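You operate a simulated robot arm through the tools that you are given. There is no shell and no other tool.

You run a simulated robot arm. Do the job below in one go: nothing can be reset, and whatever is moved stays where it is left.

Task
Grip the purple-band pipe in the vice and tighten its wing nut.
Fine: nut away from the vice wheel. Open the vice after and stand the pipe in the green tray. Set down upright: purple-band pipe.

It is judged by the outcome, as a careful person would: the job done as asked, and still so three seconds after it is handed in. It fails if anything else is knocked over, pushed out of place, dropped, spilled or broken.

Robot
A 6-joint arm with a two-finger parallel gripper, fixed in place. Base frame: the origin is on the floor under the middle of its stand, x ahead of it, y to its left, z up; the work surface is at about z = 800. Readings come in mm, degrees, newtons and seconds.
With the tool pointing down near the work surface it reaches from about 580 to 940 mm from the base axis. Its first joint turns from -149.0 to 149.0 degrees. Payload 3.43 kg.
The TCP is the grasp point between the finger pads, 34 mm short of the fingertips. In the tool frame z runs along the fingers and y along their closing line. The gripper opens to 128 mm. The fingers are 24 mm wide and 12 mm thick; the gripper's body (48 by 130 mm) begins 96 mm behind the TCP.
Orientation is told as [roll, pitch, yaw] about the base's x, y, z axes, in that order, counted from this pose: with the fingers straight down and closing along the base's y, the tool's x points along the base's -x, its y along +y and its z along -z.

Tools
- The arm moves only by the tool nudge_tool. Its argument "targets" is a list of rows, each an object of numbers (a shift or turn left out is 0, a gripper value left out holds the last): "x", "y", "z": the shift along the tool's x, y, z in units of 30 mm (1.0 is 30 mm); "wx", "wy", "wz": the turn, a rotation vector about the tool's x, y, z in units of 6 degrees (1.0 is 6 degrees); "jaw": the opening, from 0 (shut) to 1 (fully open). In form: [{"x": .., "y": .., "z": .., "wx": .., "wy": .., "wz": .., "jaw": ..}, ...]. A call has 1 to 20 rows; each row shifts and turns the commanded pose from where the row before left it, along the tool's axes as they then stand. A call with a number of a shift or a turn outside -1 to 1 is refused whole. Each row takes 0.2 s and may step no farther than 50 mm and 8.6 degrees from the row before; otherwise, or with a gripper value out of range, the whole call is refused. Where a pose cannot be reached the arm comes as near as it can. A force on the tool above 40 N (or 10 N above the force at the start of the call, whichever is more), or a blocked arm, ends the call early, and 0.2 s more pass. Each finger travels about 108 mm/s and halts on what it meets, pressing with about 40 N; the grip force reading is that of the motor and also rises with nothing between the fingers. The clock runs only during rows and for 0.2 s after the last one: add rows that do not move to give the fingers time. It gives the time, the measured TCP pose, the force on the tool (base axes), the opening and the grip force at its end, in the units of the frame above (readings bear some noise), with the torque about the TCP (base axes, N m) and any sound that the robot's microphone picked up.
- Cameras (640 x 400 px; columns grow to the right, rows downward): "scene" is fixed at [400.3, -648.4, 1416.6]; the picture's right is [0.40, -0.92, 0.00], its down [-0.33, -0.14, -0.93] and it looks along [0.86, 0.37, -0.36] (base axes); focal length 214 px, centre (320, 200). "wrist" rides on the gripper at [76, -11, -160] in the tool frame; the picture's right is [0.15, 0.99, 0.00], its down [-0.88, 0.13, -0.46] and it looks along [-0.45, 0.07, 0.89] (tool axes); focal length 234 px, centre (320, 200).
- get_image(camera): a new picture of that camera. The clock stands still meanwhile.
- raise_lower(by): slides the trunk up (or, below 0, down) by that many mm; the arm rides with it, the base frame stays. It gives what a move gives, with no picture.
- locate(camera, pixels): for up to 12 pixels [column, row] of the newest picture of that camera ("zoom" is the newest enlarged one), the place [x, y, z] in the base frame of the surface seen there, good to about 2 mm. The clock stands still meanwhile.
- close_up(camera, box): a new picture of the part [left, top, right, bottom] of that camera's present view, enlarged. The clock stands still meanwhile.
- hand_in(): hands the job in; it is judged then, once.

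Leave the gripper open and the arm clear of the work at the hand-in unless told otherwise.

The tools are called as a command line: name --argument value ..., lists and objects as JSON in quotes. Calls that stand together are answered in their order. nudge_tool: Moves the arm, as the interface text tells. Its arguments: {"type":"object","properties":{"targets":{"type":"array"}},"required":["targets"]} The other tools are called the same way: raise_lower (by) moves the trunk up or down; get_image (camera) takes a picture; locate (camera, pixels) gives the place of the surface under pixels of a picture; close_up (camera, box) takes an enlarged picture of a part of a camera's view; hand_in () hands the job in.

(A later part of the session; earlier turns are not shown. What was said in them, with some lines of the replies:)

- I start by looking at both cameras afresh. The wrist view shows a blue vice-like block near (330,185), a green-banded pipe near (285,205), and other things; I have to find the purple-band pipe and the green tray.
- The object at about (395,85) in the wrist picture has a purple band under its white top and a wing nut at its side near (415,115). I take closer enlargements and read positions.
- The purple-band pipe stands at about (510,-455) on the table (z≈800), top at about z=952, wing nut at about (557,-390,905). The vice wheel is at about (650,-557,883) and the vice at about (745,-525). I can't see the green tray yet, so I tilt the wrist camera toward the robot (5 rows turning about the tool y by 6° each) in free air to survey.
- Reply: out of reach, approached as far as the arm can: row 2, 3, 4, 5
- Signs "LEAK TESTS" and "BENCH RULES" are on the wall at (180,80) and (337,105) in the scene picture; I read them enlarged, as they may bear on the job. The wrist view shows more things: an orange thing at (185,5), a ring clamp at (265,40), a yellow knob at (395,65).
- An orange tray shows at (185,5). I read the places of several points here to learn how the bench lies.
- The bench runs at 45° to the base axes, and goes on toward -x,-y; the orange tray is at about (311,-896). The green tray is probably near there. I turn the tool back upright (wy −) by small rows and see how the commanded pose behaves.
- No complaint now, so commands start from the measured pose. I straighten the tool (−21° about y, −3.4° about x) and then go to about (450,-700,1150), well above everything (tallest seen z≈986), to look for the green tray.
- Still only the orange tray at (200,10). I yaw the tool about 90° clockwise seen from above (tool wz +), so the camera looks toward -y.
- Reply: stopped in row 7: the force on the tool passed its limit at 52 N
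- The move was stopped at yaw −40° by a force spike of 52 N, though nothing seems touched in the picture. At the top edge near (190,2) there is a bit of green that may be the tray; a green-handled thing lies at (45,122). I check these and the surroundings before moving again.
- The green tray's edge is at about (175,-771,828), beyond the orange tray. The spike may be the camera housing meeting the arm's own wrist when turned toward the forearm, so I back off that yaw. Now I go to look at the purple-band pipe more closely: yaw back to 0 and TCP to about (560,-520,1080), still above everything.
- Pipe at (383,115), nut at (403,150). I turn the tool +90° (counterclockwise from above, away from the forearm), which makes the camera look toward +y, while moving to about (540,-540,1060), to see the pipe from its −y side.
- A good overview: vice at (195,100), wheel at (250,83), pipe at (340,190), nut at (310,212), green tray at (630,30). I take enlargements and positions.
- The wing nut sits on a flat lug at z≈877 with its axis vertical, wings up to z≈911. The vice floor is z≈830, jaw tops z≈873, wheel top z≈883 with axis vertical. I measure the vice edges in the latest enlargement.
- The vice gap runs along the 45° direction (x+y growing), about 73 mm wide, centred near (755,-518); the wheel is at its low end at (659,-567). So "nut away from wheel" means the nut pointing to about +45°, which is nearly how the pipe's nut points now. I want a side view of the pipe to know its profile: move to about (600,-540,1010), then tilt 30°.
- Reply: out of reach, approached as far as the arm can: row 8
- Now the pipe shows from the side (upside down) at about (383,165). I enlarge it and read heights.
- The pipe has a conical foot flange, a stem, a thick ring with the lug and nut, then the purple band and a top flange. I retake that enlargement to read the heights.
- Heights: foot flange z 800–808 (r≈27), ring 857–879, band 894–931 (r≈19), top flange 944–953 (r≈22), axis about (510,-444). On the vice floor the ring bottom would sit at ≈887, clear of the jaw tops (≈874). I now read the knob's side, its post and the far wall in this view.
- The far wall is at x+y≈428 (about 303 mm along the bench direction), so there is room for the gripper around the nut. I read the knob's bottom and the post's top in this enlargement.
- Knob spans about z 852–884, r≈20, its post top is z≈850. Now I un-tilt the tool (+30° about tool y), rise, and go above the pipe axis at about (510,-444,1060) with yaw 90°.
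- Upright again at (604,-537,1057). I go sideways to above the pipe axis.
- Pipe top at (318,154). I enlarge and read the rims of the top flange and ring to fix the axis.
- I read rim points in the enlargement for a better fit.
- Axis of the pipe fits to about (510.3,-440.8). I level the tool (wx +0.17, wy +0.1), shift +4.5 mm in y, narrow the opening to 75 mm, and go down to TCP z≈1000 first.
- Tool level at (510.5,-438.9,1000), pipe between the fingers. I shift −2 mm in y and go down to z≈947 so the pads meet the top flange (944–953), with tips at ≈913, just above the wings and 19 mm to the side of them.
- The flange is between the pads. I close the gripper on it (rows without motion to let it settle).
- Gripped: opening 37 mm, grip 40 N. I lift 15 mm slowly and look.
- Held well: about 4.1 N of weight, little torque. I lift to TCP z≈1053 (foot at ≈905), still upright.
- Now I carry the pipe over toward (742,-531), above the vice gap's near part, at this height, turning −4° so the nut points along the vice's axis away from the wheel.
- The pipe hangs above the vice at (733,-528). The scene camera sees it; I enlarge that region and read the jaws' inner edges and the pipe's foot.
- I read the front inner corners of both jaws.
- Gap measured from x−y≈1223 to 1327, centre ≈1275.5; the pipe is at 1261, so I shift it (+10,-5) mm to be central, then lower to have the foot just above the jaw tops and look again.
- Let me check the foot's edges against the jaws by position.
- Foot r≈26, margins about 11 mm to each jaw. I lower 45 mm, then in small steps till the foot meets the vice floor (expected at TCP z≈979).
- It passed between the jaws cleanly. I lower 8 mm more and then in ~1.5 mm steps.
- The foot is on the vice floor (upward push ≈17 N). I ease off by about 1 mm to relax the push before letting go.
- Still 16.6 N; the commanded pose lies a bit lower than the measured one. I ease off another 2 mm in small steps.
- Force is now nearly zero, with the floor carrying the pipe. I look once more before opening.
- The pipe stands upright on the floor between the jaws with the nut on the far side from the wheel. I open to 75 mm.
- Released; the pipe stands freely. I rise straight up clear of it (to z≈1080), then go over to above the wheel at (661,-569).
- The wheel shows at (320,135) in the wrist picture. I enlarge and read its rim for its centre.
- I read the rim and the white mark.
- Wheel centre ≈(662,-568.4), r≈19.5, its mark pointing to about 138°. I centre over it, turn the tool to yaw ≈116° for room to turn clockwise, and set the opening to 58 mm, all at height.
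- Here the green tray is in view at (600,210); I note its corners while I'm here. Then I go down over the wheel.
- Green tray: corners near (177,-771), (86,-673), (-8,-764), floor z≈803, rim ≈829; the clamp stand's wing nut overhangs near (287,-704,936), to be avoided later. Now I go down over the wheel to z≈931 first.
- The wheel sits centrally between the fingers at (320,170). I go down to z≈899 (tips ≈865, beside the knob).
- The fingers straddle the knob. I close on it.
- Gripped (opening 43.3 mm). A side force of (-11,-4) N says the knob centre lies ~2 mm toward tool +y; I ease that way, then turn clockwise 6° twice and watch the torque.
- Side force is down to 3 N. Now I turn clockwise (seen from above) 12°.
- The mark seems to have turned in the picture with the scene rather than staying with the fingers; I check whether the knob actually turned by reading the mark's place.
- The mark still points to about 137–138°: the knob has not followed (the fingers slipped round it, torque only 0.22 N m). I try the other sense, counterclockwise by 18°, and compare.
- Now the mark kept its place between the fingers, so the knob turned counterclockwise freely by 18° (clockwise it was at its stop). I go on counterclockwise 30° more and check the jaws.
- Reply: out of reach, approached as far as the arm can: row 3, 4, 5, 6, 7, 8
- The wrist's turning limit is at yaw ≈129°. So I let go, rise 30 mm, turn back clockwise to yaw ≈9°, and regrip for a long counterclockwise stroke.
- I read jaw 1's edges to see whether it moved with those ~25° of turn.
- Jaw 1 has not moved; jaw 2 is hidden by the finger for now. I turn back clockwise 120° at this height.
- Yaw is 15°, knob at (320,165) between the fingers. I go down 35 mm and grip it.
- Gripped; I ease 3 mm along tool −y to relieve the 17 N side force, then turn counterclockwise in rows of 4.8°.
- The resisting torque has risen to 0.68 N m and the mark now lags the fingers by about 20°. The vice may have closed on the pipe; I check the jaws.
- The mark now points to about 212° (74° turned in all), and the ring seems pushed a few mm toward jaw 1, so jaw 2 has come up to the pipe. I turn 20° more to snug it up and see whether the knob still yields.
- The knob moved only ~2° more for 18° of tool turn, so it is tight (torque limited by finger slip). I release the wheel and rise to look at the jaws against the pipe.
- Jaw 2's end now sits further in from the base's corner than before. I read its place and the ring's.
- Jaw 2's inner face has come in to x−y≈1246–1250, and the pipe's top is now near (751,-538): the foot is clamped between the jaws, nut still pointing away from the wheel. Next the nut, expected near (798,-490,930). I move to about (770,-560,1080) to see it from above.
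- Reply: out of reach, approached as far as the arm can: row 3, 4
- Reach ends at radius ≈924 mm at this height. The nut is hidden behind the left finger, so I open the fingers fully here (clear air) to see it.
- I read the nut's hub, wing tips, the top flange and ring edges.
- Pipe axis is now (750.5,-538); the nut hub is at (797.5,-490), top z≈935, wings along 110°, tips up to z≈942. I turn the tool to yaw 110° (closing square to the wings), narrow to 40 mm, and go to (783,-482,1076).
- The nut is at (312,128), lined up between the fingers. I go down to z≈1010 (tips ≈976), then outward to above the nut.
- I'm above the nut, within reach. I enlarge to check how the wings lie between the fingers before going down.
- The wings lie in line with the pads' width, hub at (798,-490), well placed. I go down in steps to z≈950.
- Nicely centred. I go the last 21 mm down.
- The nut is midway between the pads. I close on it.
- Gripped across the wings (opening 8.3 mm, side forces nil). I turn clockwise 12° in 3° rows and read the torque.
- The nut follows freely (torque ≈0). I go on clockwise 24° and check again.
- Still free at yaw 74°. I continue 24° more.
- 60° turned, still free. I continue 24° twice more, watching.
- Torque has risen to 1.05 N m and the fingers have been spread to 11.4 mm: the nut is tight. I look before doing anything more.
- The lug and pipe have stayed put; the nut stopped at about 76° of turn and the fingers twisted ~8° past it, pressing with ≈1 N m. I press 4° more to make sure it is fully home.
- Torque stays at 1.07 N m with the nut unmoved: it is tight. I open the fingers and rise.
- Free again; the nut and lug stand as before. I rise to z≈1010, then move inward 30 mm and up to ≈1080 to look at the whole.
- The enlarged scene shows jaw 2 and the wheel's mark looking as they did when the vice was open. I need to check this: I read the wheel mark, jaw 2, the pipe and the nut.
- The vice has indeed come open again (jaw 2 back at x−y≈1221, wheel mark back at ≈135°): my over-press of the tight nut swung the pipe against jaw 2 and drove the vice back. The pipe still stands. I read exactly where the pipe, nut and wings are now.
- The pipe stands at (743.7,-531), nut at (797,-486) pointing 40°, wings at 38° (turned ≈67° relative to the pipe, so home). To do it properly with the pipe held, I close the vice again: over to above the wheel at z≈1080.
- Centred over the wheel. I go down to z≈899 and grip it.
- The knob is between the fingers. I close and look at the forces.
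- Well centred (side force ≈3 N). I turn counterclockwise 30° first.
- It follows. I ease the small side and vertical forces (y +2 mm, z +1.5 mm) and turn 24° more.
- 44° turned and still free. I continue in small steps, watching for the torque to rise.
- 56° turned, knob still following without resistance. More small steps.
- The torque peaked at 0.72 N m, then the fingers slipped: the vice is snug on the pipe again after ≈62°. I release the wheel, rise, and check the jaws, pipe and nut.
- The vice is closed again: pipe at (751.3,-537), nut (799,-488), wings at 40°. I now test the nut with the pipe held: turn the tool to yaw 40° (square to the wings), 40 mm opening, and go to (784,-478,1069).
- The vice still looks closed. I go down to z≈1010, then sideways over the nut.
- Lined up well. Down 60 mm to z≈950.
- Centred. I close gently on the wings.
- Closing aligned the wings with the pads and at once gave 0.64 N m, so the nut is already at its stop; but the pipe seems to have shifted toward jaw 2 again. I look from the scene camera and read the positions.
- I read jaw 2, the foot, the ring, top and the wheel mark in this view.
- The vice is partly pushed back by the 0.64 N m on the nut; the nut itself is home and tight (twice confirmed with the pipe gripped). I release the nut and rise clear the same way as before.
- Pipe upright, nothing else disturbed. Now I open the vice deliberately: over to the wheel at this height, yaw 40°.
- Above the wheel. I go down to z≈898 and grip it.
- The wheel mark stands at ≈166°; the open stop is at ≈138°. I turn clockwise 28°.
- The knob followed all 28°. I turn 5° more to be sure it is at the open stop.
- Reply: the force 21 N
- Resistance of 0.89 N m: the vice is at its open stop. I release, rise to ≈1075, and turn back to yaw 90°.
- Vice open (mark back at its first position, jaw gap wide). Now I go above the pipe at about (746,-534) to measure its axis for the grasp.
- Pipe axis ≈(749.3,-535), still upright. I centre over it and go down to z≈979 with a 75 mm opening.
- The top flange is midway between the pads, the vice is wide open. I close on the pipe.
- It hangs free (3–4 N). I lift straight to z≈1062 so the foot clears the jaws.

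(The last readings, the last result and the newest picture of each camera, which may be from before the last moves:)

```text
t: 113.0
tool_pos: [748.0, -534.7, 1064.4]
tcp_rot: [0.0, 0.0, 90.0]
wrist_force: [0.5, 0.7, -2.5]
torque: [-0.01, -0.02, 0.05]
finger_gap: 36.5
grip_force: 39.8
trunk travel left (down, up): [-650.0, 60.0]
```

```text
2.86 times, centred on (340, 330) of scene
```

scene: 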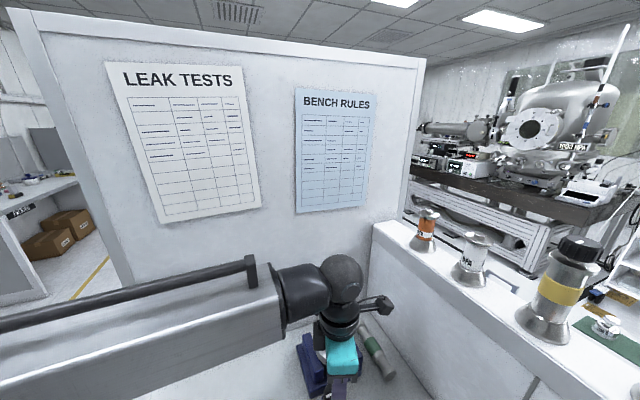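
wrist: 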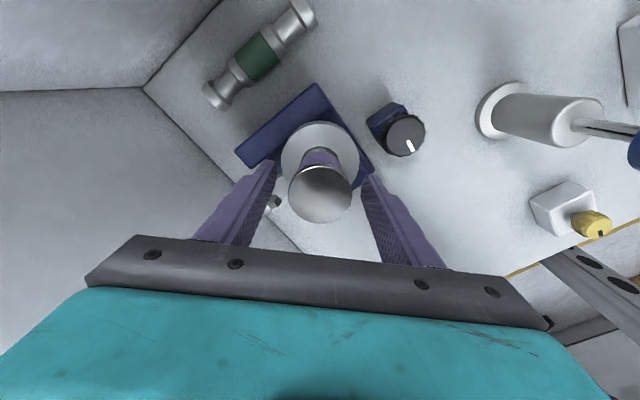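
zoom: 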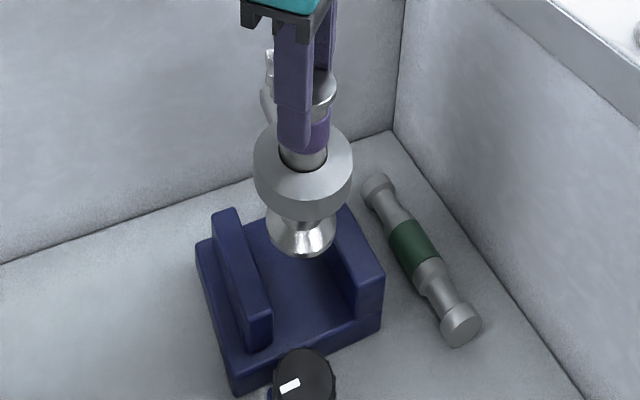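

Foot clear of the jaws. I move inward to about (600,-430) at this height over empty bench.

nudge_tool --targets '[{"x": -0.25, "y": 0.35}, {"x": -0.5, "y": 0.7}, {"x": -0.55, "y": 0.78}, {"x": -0.55, "y": 0.78}, {"x": -0.55, "y": 0.78}, {"x": -0.55, "y": 0.78}, {"x": -0.35, "y": 0.5}, {"x": -0.18, "y": 0.26}, {}]'

nudge_tool --targets '[{"z": -0.4}, {"z": -0.7}, {"z": -0.8}, {"z": -0.8}, {"z": -0.8}, {"z": -0.5}, {"z": -0.3}, {}]'

get_image --camera "wrist"

get_image --camera "scene"

```text
t: 115.0
tool_pos: [600.9, -427.7, 1066.0]
tcp_rot: [0.0, 0.0, 90.0]
wrist_force: [0.7, 0.5, -3.6]
torque: [-0.01, -0.01, 0.0]
finger_gap: 36.6
grip_force: 39.5
trunk travel left (down, up): [-650.0, 60.0]
```

```text
t: 116.8
tool_pos: [601.9, -429.8, 1194.8]
tcp_rot: [0.0, 0.0, 90.1]
wrist_force: [0.3, 0.3, -3.6]
torque: [-0.03, -0.01, 0.01]
finger_gap: 36.6
grip_force: 40.0
trunk travel left (down, up): [-650.0, 60.0]
```

```text
taken
```

wrist: 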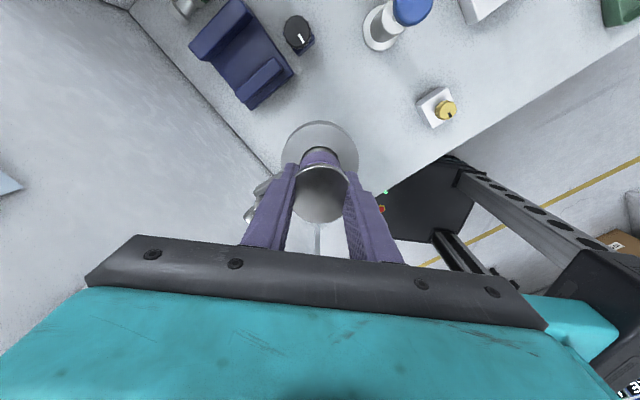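

```text
taken
```

scene: 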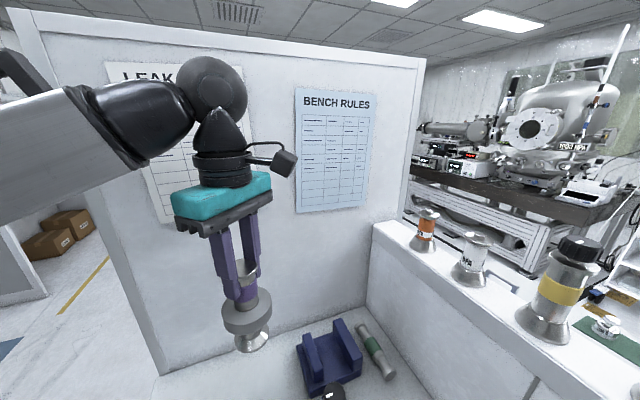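

Now I swing round the base toward the tray, keeping the tool's angle to the arm constant (30 mm and 2.3° per row), foot at ≈1046, above everything (tallest 986). First half.

nudge_tool --targets '[{"x": 0.41, "y": 0.29, "wz": 0.19}, {"x": 0.814, "y": 0.581, "wz": 0.382}, {"x": 0.814, "y": 0.581, "wz": 0.382}, {"x": 0.814, "y": 0.581, "wz": 0.382}, {"x": 0.814, "y": 0.581, "wz": 0.382}, {"x": 0.814, "y": 0.581, "wz": 0.382}, {"x": 0.814, "y": 0.581, "wz": 0.382}, {"x": 0.814, "y": 0.581, "wz": 0.382}, {"x": 0.814, "y": 0.581, "wz": 0.382}, {"x": 0.814, "y": 0.581, "wz": 0.382}, {"x": 0.41, "y": 0.29, "wz": 0.19}, {}]'

get_image --camera "wrist"

```text
t: 119.4
tool_pos: [386.7, -635.0, 1193.5]
tcp_rot: [0.1, 0.1, 67.1]
wrist_force: [0.2, -0.4, -3.7]
torque: [0.02, 0.04, -0.02]
finger_gap: 36.9
grip_force: 40.4
trunk travel left (down, up): [-650.0, 60.0]
```

```text
taken
```

wrist: 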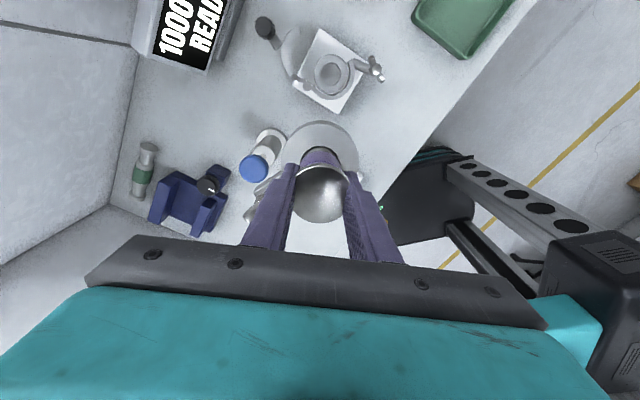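

Halfway at (387,-635), the green tray in view at (465,20). Second half.

nudge_tool --targets '[{"x": 0.41, "y": 0.29, "wz": 0.19}, {"x": 0.814, "y": 0.581, "wz": 0.382}, {"x": 0.814, "y": 0.581, "wz": 0.382}, {"x": 0.814, "y": 0.581, "wz": 0.382}, {"x": 0.814, "y": 0.581, "wz": 0.382}, {"x": 0.814, "y": 0.581, "wz": 0.382}, {"x": 0.814, "y": 0.581, "wz": 0.382}, {"x": 0.814, "y": 0.581, "wz": 0.382}, {"x": 0.814, "y": 0.581, "wz": 0.382}, {"x": 0.41, "y": 0.29, "wz": 0.19}, {}]'

get_image --camera "wrist"

```text
t: 121.8
tool_pos: [138.7, -738.2, 1195.0]
tcp_rot: [0.0, 0.1, 46.5]
wrist_force: [1.1, -1.0, -4.2]
torque: [-0.01, 0.04, -0.02]
finger_gap: 36.4
grip_force: 39.9
trunk travel left (down, up): [-650.0, 60.0]
```

```text
taken
```

wrist: 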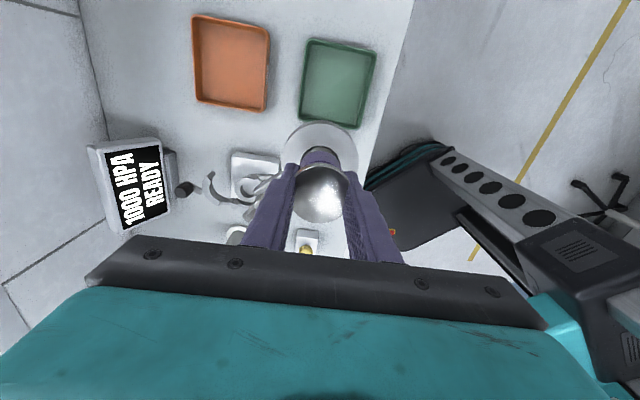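

The green tray is now fully in view at (338,82). I read its corners and floor.

locate --camera "wrist" --pixels '[[311, 40], [376, 49], [300, 118], [360, 128], [338, 80], [318, 50], [368, 57], [308, 110], [270, 185], [315, 243], [235, 45], [340, 100]]'

close_up --camera "wrist" --box '[180, 0, 420, 220]'

```text
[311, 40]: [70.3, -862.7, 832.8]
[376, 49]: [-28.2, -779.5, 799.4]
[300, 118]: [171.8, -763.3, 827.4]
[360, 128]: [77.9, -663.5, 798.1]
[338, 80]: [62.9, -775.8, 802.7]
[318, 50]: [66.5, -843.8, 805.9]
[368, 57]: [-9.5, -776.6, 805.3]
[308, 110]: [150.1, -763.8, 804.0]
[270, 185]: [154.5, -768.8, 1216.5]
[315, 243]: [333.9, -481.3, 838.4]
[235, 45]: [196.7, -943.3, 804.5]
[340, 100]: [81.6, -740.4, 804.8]
```

```text
1.82 times, centred on (300, 110) of wrist
```

zoom: 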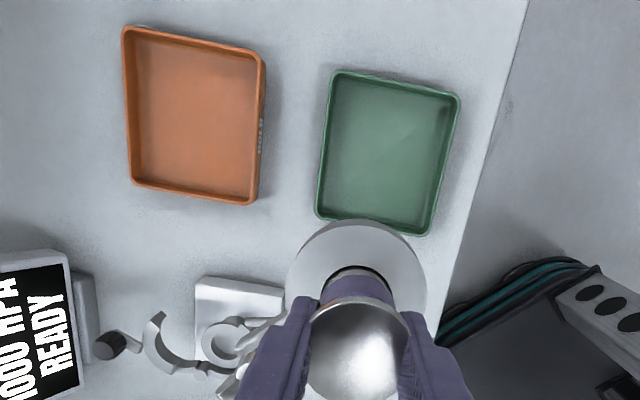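

Tray interior: corners about (150,-764), (66,-844), (-10,-777); centre ≈(72,-770), floor z≈803.5. I move over its centre, then lower to TCP z≈1000 and look.

nudge_tool --targets '[{"x": 0.4, "y": 0.15}, {"x": 0.75, "y": 0.29}, {"x": 0.75, "y": 0.29}, {"x": 0.4, "y": 0.15}, {}]'

nudge_tool --targets '[{"z": 0.5}, {"z": 0.9}, {"z": 0.9}, {"z": 0.9}, {"z": 0.9}, {"z": 0.9}, {"z": 0.7}, {"z": 0.4}, {}]'

get_image --camera "wrist"

```text
t: 123.0
tool_pos: [70.8, -770.4, 1194.1]
tcp_rot: [-0.1, 0.0, 46.5]
wrist_force: [0.9, 0.0, -3.1]
torque: [-0.01, 0.04, 0.03]
finger_gap: 36.3
grip_force: 39.9
trunk travel left (down, up): [-650.0, 60.0]
```

```text
t: 125.0
tool_pos: [72.0, -770.0, 1011.2]
tcp_rot: [0.0, 0.0, 46.5]
wrist_force: [0.4, 0.4, -4.1]
torque: [-0.01, 0.02, 0.01]
finger_gap: 36.6
grip_force: 40.0
trunk travel left (down, up): [-650.0, 60.0]
```

```text
taken
```

wrist: 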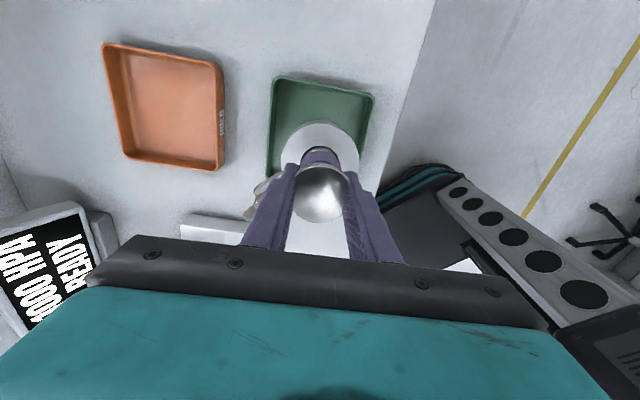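

Foot at ≈863. I recheck the tray's inner corners from here before the last part.

locate --camera "wrist" --pixels '[[276, 80], [374, 96], [269, 175], [281, 88], [366, 103], [276, 160], [285, 130], [340, 112], [362, 140], [265, 185], [355, 185]]'

close_up --camera "wrist" --box '[240, 60, 400, 240]'

```text
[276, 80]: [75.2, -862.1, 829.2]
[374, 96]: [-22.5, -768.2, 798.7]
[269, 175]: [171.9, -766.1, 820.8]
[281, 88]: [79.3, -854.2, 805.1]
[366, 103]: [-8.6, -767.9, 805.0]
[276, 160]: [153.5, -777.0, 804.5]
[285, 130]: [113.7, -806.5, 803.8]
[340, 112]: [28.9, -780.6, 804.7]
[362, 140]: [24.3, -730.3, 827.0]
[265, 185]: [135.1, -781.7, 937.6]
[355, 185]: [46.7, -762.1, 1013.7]
```

```text
2.22 times, centred on (320, 150) of wrist
```

zoom: 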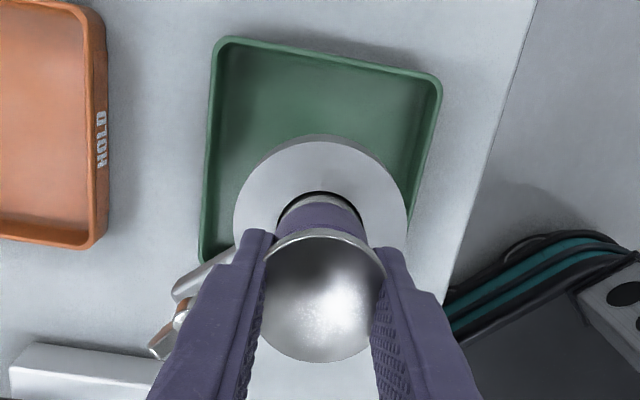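

The centre checks at ≈(73,-770). I lower to z≈960, then in small steps till the foot touches.

nudge_tool --targets '[{"z": 0.5}, {"z": 0.5}, {"z": 0.4}, {"z": 0.3}, {}]'

nudge_tool --targets '[{"z": 0.1}, {"z": 0.07}, {"z": 0.07}, {}]'

```text
t: 126.2
tool_pos: [71.9, -770.3, 959.9]
tcp_rot: [0.0, 0.0, 46.5]
wrist_force: [0.4, 0.8, -4.1]
torque: [0.0, 0.02, 0.01]
finger_gap: 36.8
grip_force: 40.2
trunk travel left (down, up): [-650.0, 60.0]
```

```text
t: 127.2
tool_pos: [71.7, -770.6, 953.5]
tcp_rot: [-0.1, 0.0, 46.5]
wrist_force: [0.4, 0.4, -3.8]
torque: [0.02, 0.04, 0.0]
finger_gap: 36.6
grip_force: 40.0
trunk travel left (down, up): [-650.0, 60.0]
```

Not yet touching (still −3.8 N). Two more 1.5 mm steps.

nudge_tool --targets '[{"z": 0.05}, {}]'

nudge_tool --targets '[{"z": 0.05}, {}]'

```text
t: 127.8
tool_pos: [73.1, -768.9, 952.9]
tcp_rot: [-0.1, 0.1, 46.4]
wrist_force: [-1.1, -1.4, 8.3]
torque: [0.11, 0.18, 0.05]
finger_gap: 36.5
grip_force: 39.6
trunk travel left (down, up): [-650.0, 60.0]
```

```text
t: 128.4
tool_pos: [71.7, -769.6, 952.5]
tcp_rot: [-0.2, 0.1, 46.4]
wrist_force: [-2.8, -4.7, 23.5]
torque: [0.07, 0.27, 0.06]
finger_gap: 36.7
grip_force: 39.9
trunk travel left (down, up): [-650.0, 60.0]
```

The foot is on the tray floor (push 23 N). I ease off in small steps till the push is small, then open.

nudge_tool --targets '[{"z": -0.05}, {"z": -0.03}, {}]'

get_image --camera "wrist"

```text
t: 129.2
tool_pos: [71.2, -769.5, 953.7]
tcp_rot: [0.0, 0.0, 46.5]
wrist_force: [-1.7, -4.5, 10.8]
torque: [-0.43, 0.18, -0.01]
finger_gap: 36.6
grip_force: 39.9
trunk travel left (down, up): [-650.0, 60.0]
```

```text
taken
```

wrist: 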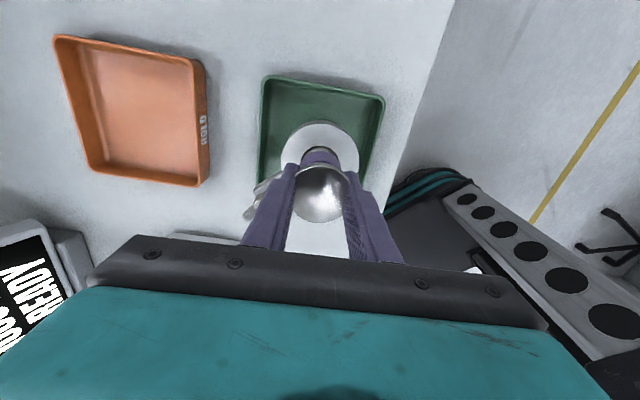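

nudge_tool --targets '[{"z": -0.03}, {}]'

```text
t: 129.8
tool_pos: [72.8, -768.5, 953.4]
tcp_rot: [0.1, -0.1, 46.4]
wrist_force: [-0.1, -0.6, 0.7]
torque: [-0.25, 0.17, -0.03]
finger_gap: 36.4
grip_force: 40.0
trunk travel left (down, up): [-650.0, 60.0]
```

The floor carries the pipe (push 0.7 N). I open to 72 mm.

nudge_tool --targets '[{"jaw": 0.56}, {}, {}]'

get_image --camera "wrist"

```text
t: 130.6
tool_pos: [72.1, -769.7, 953.8]
tcp_rot: [0.0, -0.1, 46.4]
wrist_force: [-0.2, -0.6, 0.0]
torque: [0.04, -0.02, -0.02]
finger_gap: 71.6
grip_force: 0.0
trunk travel left (down, up): [-650.0, 60.0]
```

```text
taken
```

wrist: 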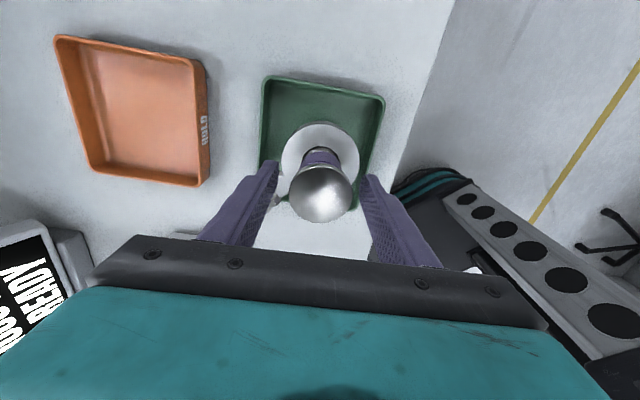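

Released; the pipe stands in the tray. I rise straight up well clear.

nudge_tool --targets '[{"z": -0.5}, {"z": -0.8}, {"z": -0.9}, {"z": -0.9}, {"z": -0.9}, {"z": -0.9}, {"z": -0.9}, {"z": -0.8}, {}]'

get_image --camera "wrist"

close_up --camera "wrist" --box '[230, 40, 420, 200]'

get_image --camera "scene"

```text
t: 132.6
tool_pos: [70.2, -769.2, 1153.5]
tcp_rot: [-0.1, 0.0, 46.4]
wrist_force: [-0.1, -0.1, -0.3]
torque: [-0.01, 0.06, 0.05]
finger_gap: 71.7
grip_force: 0.1
trunk travel left (down, up): [-650.0, 60.0]
```

```text
taken
```

wrist: 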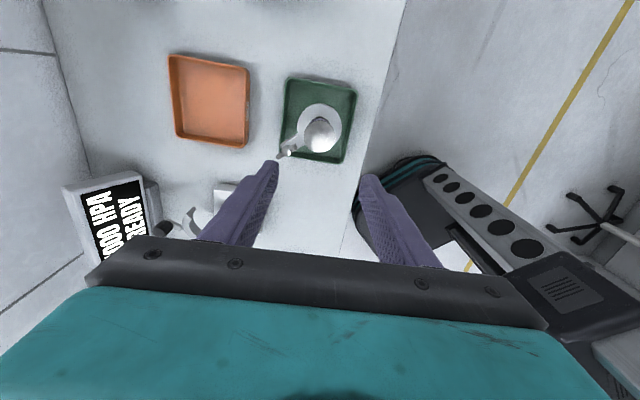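

```text
2.50 times, centred on (325, 120) of wrist
```

zoom: 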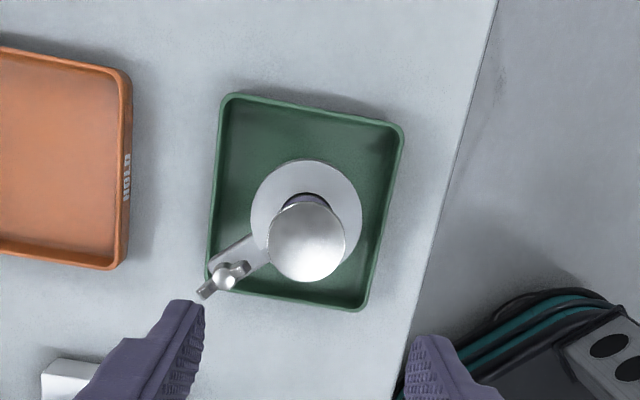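

```text
taken
```

scene: 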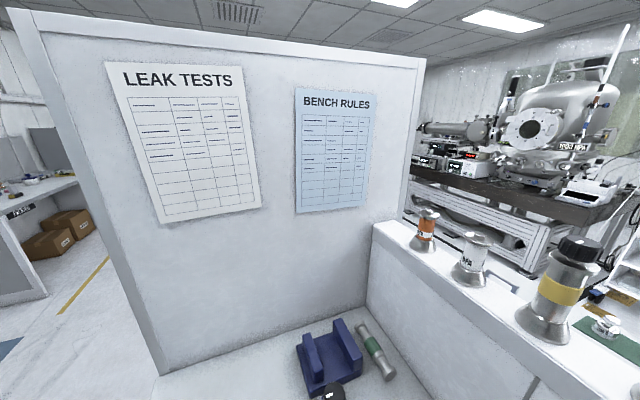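

The pipe stands upright in the green tray; the vice is open, the green-band pipe and wheel undisturbed. I verify the top's level and position by reading points, and that the nut is as left.

locate --camera "zoom" --pixels '[[272, 240], [342, 240], [307, 207], [307, 278], [307, 240], [255, 215], [358, 215], [306, 162], [230, 275], [243, 266], [204, 293], [222, 268]]'

close_up --camera "scene" --box '[270, 300, 410, 400]'

```text
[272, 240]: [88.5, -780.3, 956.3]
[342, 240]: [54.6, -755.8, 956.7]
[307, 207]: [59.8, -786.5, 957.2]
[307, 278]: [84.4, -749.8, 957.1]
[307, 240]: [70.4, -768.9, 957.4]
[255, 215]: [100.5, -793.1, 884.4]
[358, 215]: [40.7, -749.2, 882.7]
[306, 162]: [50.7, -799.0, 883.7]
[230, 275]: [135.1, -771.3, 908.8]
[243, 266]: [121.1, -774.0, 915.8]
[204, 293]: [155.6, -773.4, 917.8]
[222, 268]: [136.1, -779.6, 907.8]
```

```text
4.00 times, centred on (340, 350) of scene
```

zoom: 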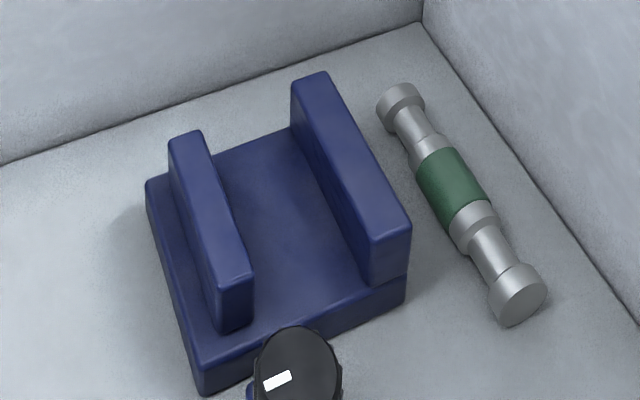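

The top is level (956–957 mm all round), axis at (71,-769), wings still in line with the lug as when tight. I open the gripper fully here in clear air and hand in.

nudge_tool --targets '[{"jaw": 1}, {}, {}]'

get_image --camera "wrist"

```text
t: 133.4
tool_pos: [70.8, -768.5, 1153.7]
tcp_rot: [0.1, 0.0, 46.5]
wrist_force: [0.4, -0.2, 0.0]
torque: [0.02, -0.02, 0.02]
finger_gap: 128.1
grip_force: 0.1
trunk travel left (down, up): [-650.0, 60.0]
```

```text
taken
```

wrist: 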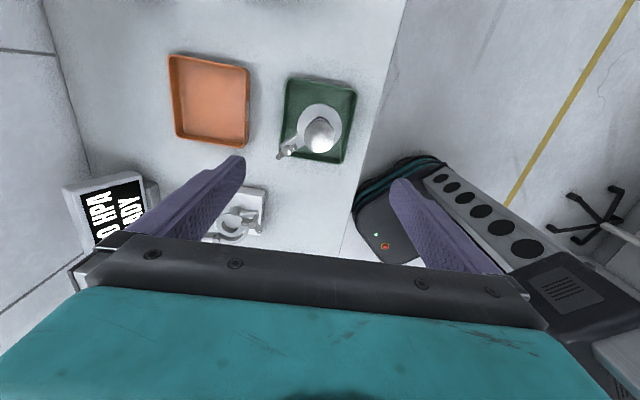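

The gripper is open and clear, the pipe stands upright in the green tray with its nut tight, and the vice is open. I hand in.

hand_in

```text
The job is handed in.
```

The pipe was gripped in the vice with its wing nut pointing away from the wheel. I tightened the nut, opened the vice and stood the pipe upright in the green tray. The job is handed in, and I don't have the verdict.

- **The vice slipped:** while I was tightening, the nut reached its stop after about 70° of turn. I pressed past that to about 1.05 N·m. That swung the pipe against the moving jaw and drove the vice open.
- **Second grip:** I closed the vice again and re-gripped the nut. It resisted at once with 0.64 N·m, so it was tight, but that push partly backed the vice open again. The vice wheel holds only lightly, and I could not tighten it past about 0.7 N·m because the fingers slip on it.
- **Which way the wheel turns:** counterclockwise closes the vice and clockwise opens it. I opened it to its stop at the end.
- **Final state:** the pipe stands level near the middle of the tray. The wings were still in the tight position at my last look. The gripper is open and above the work.
- **Other items:** the green-band pipe and the other items I could see looked undisturbed. Early on, one move stopped on a 52 N force spike while I was turning the camera. Nothing looked touched, and I think the camera housing met the arm itself.
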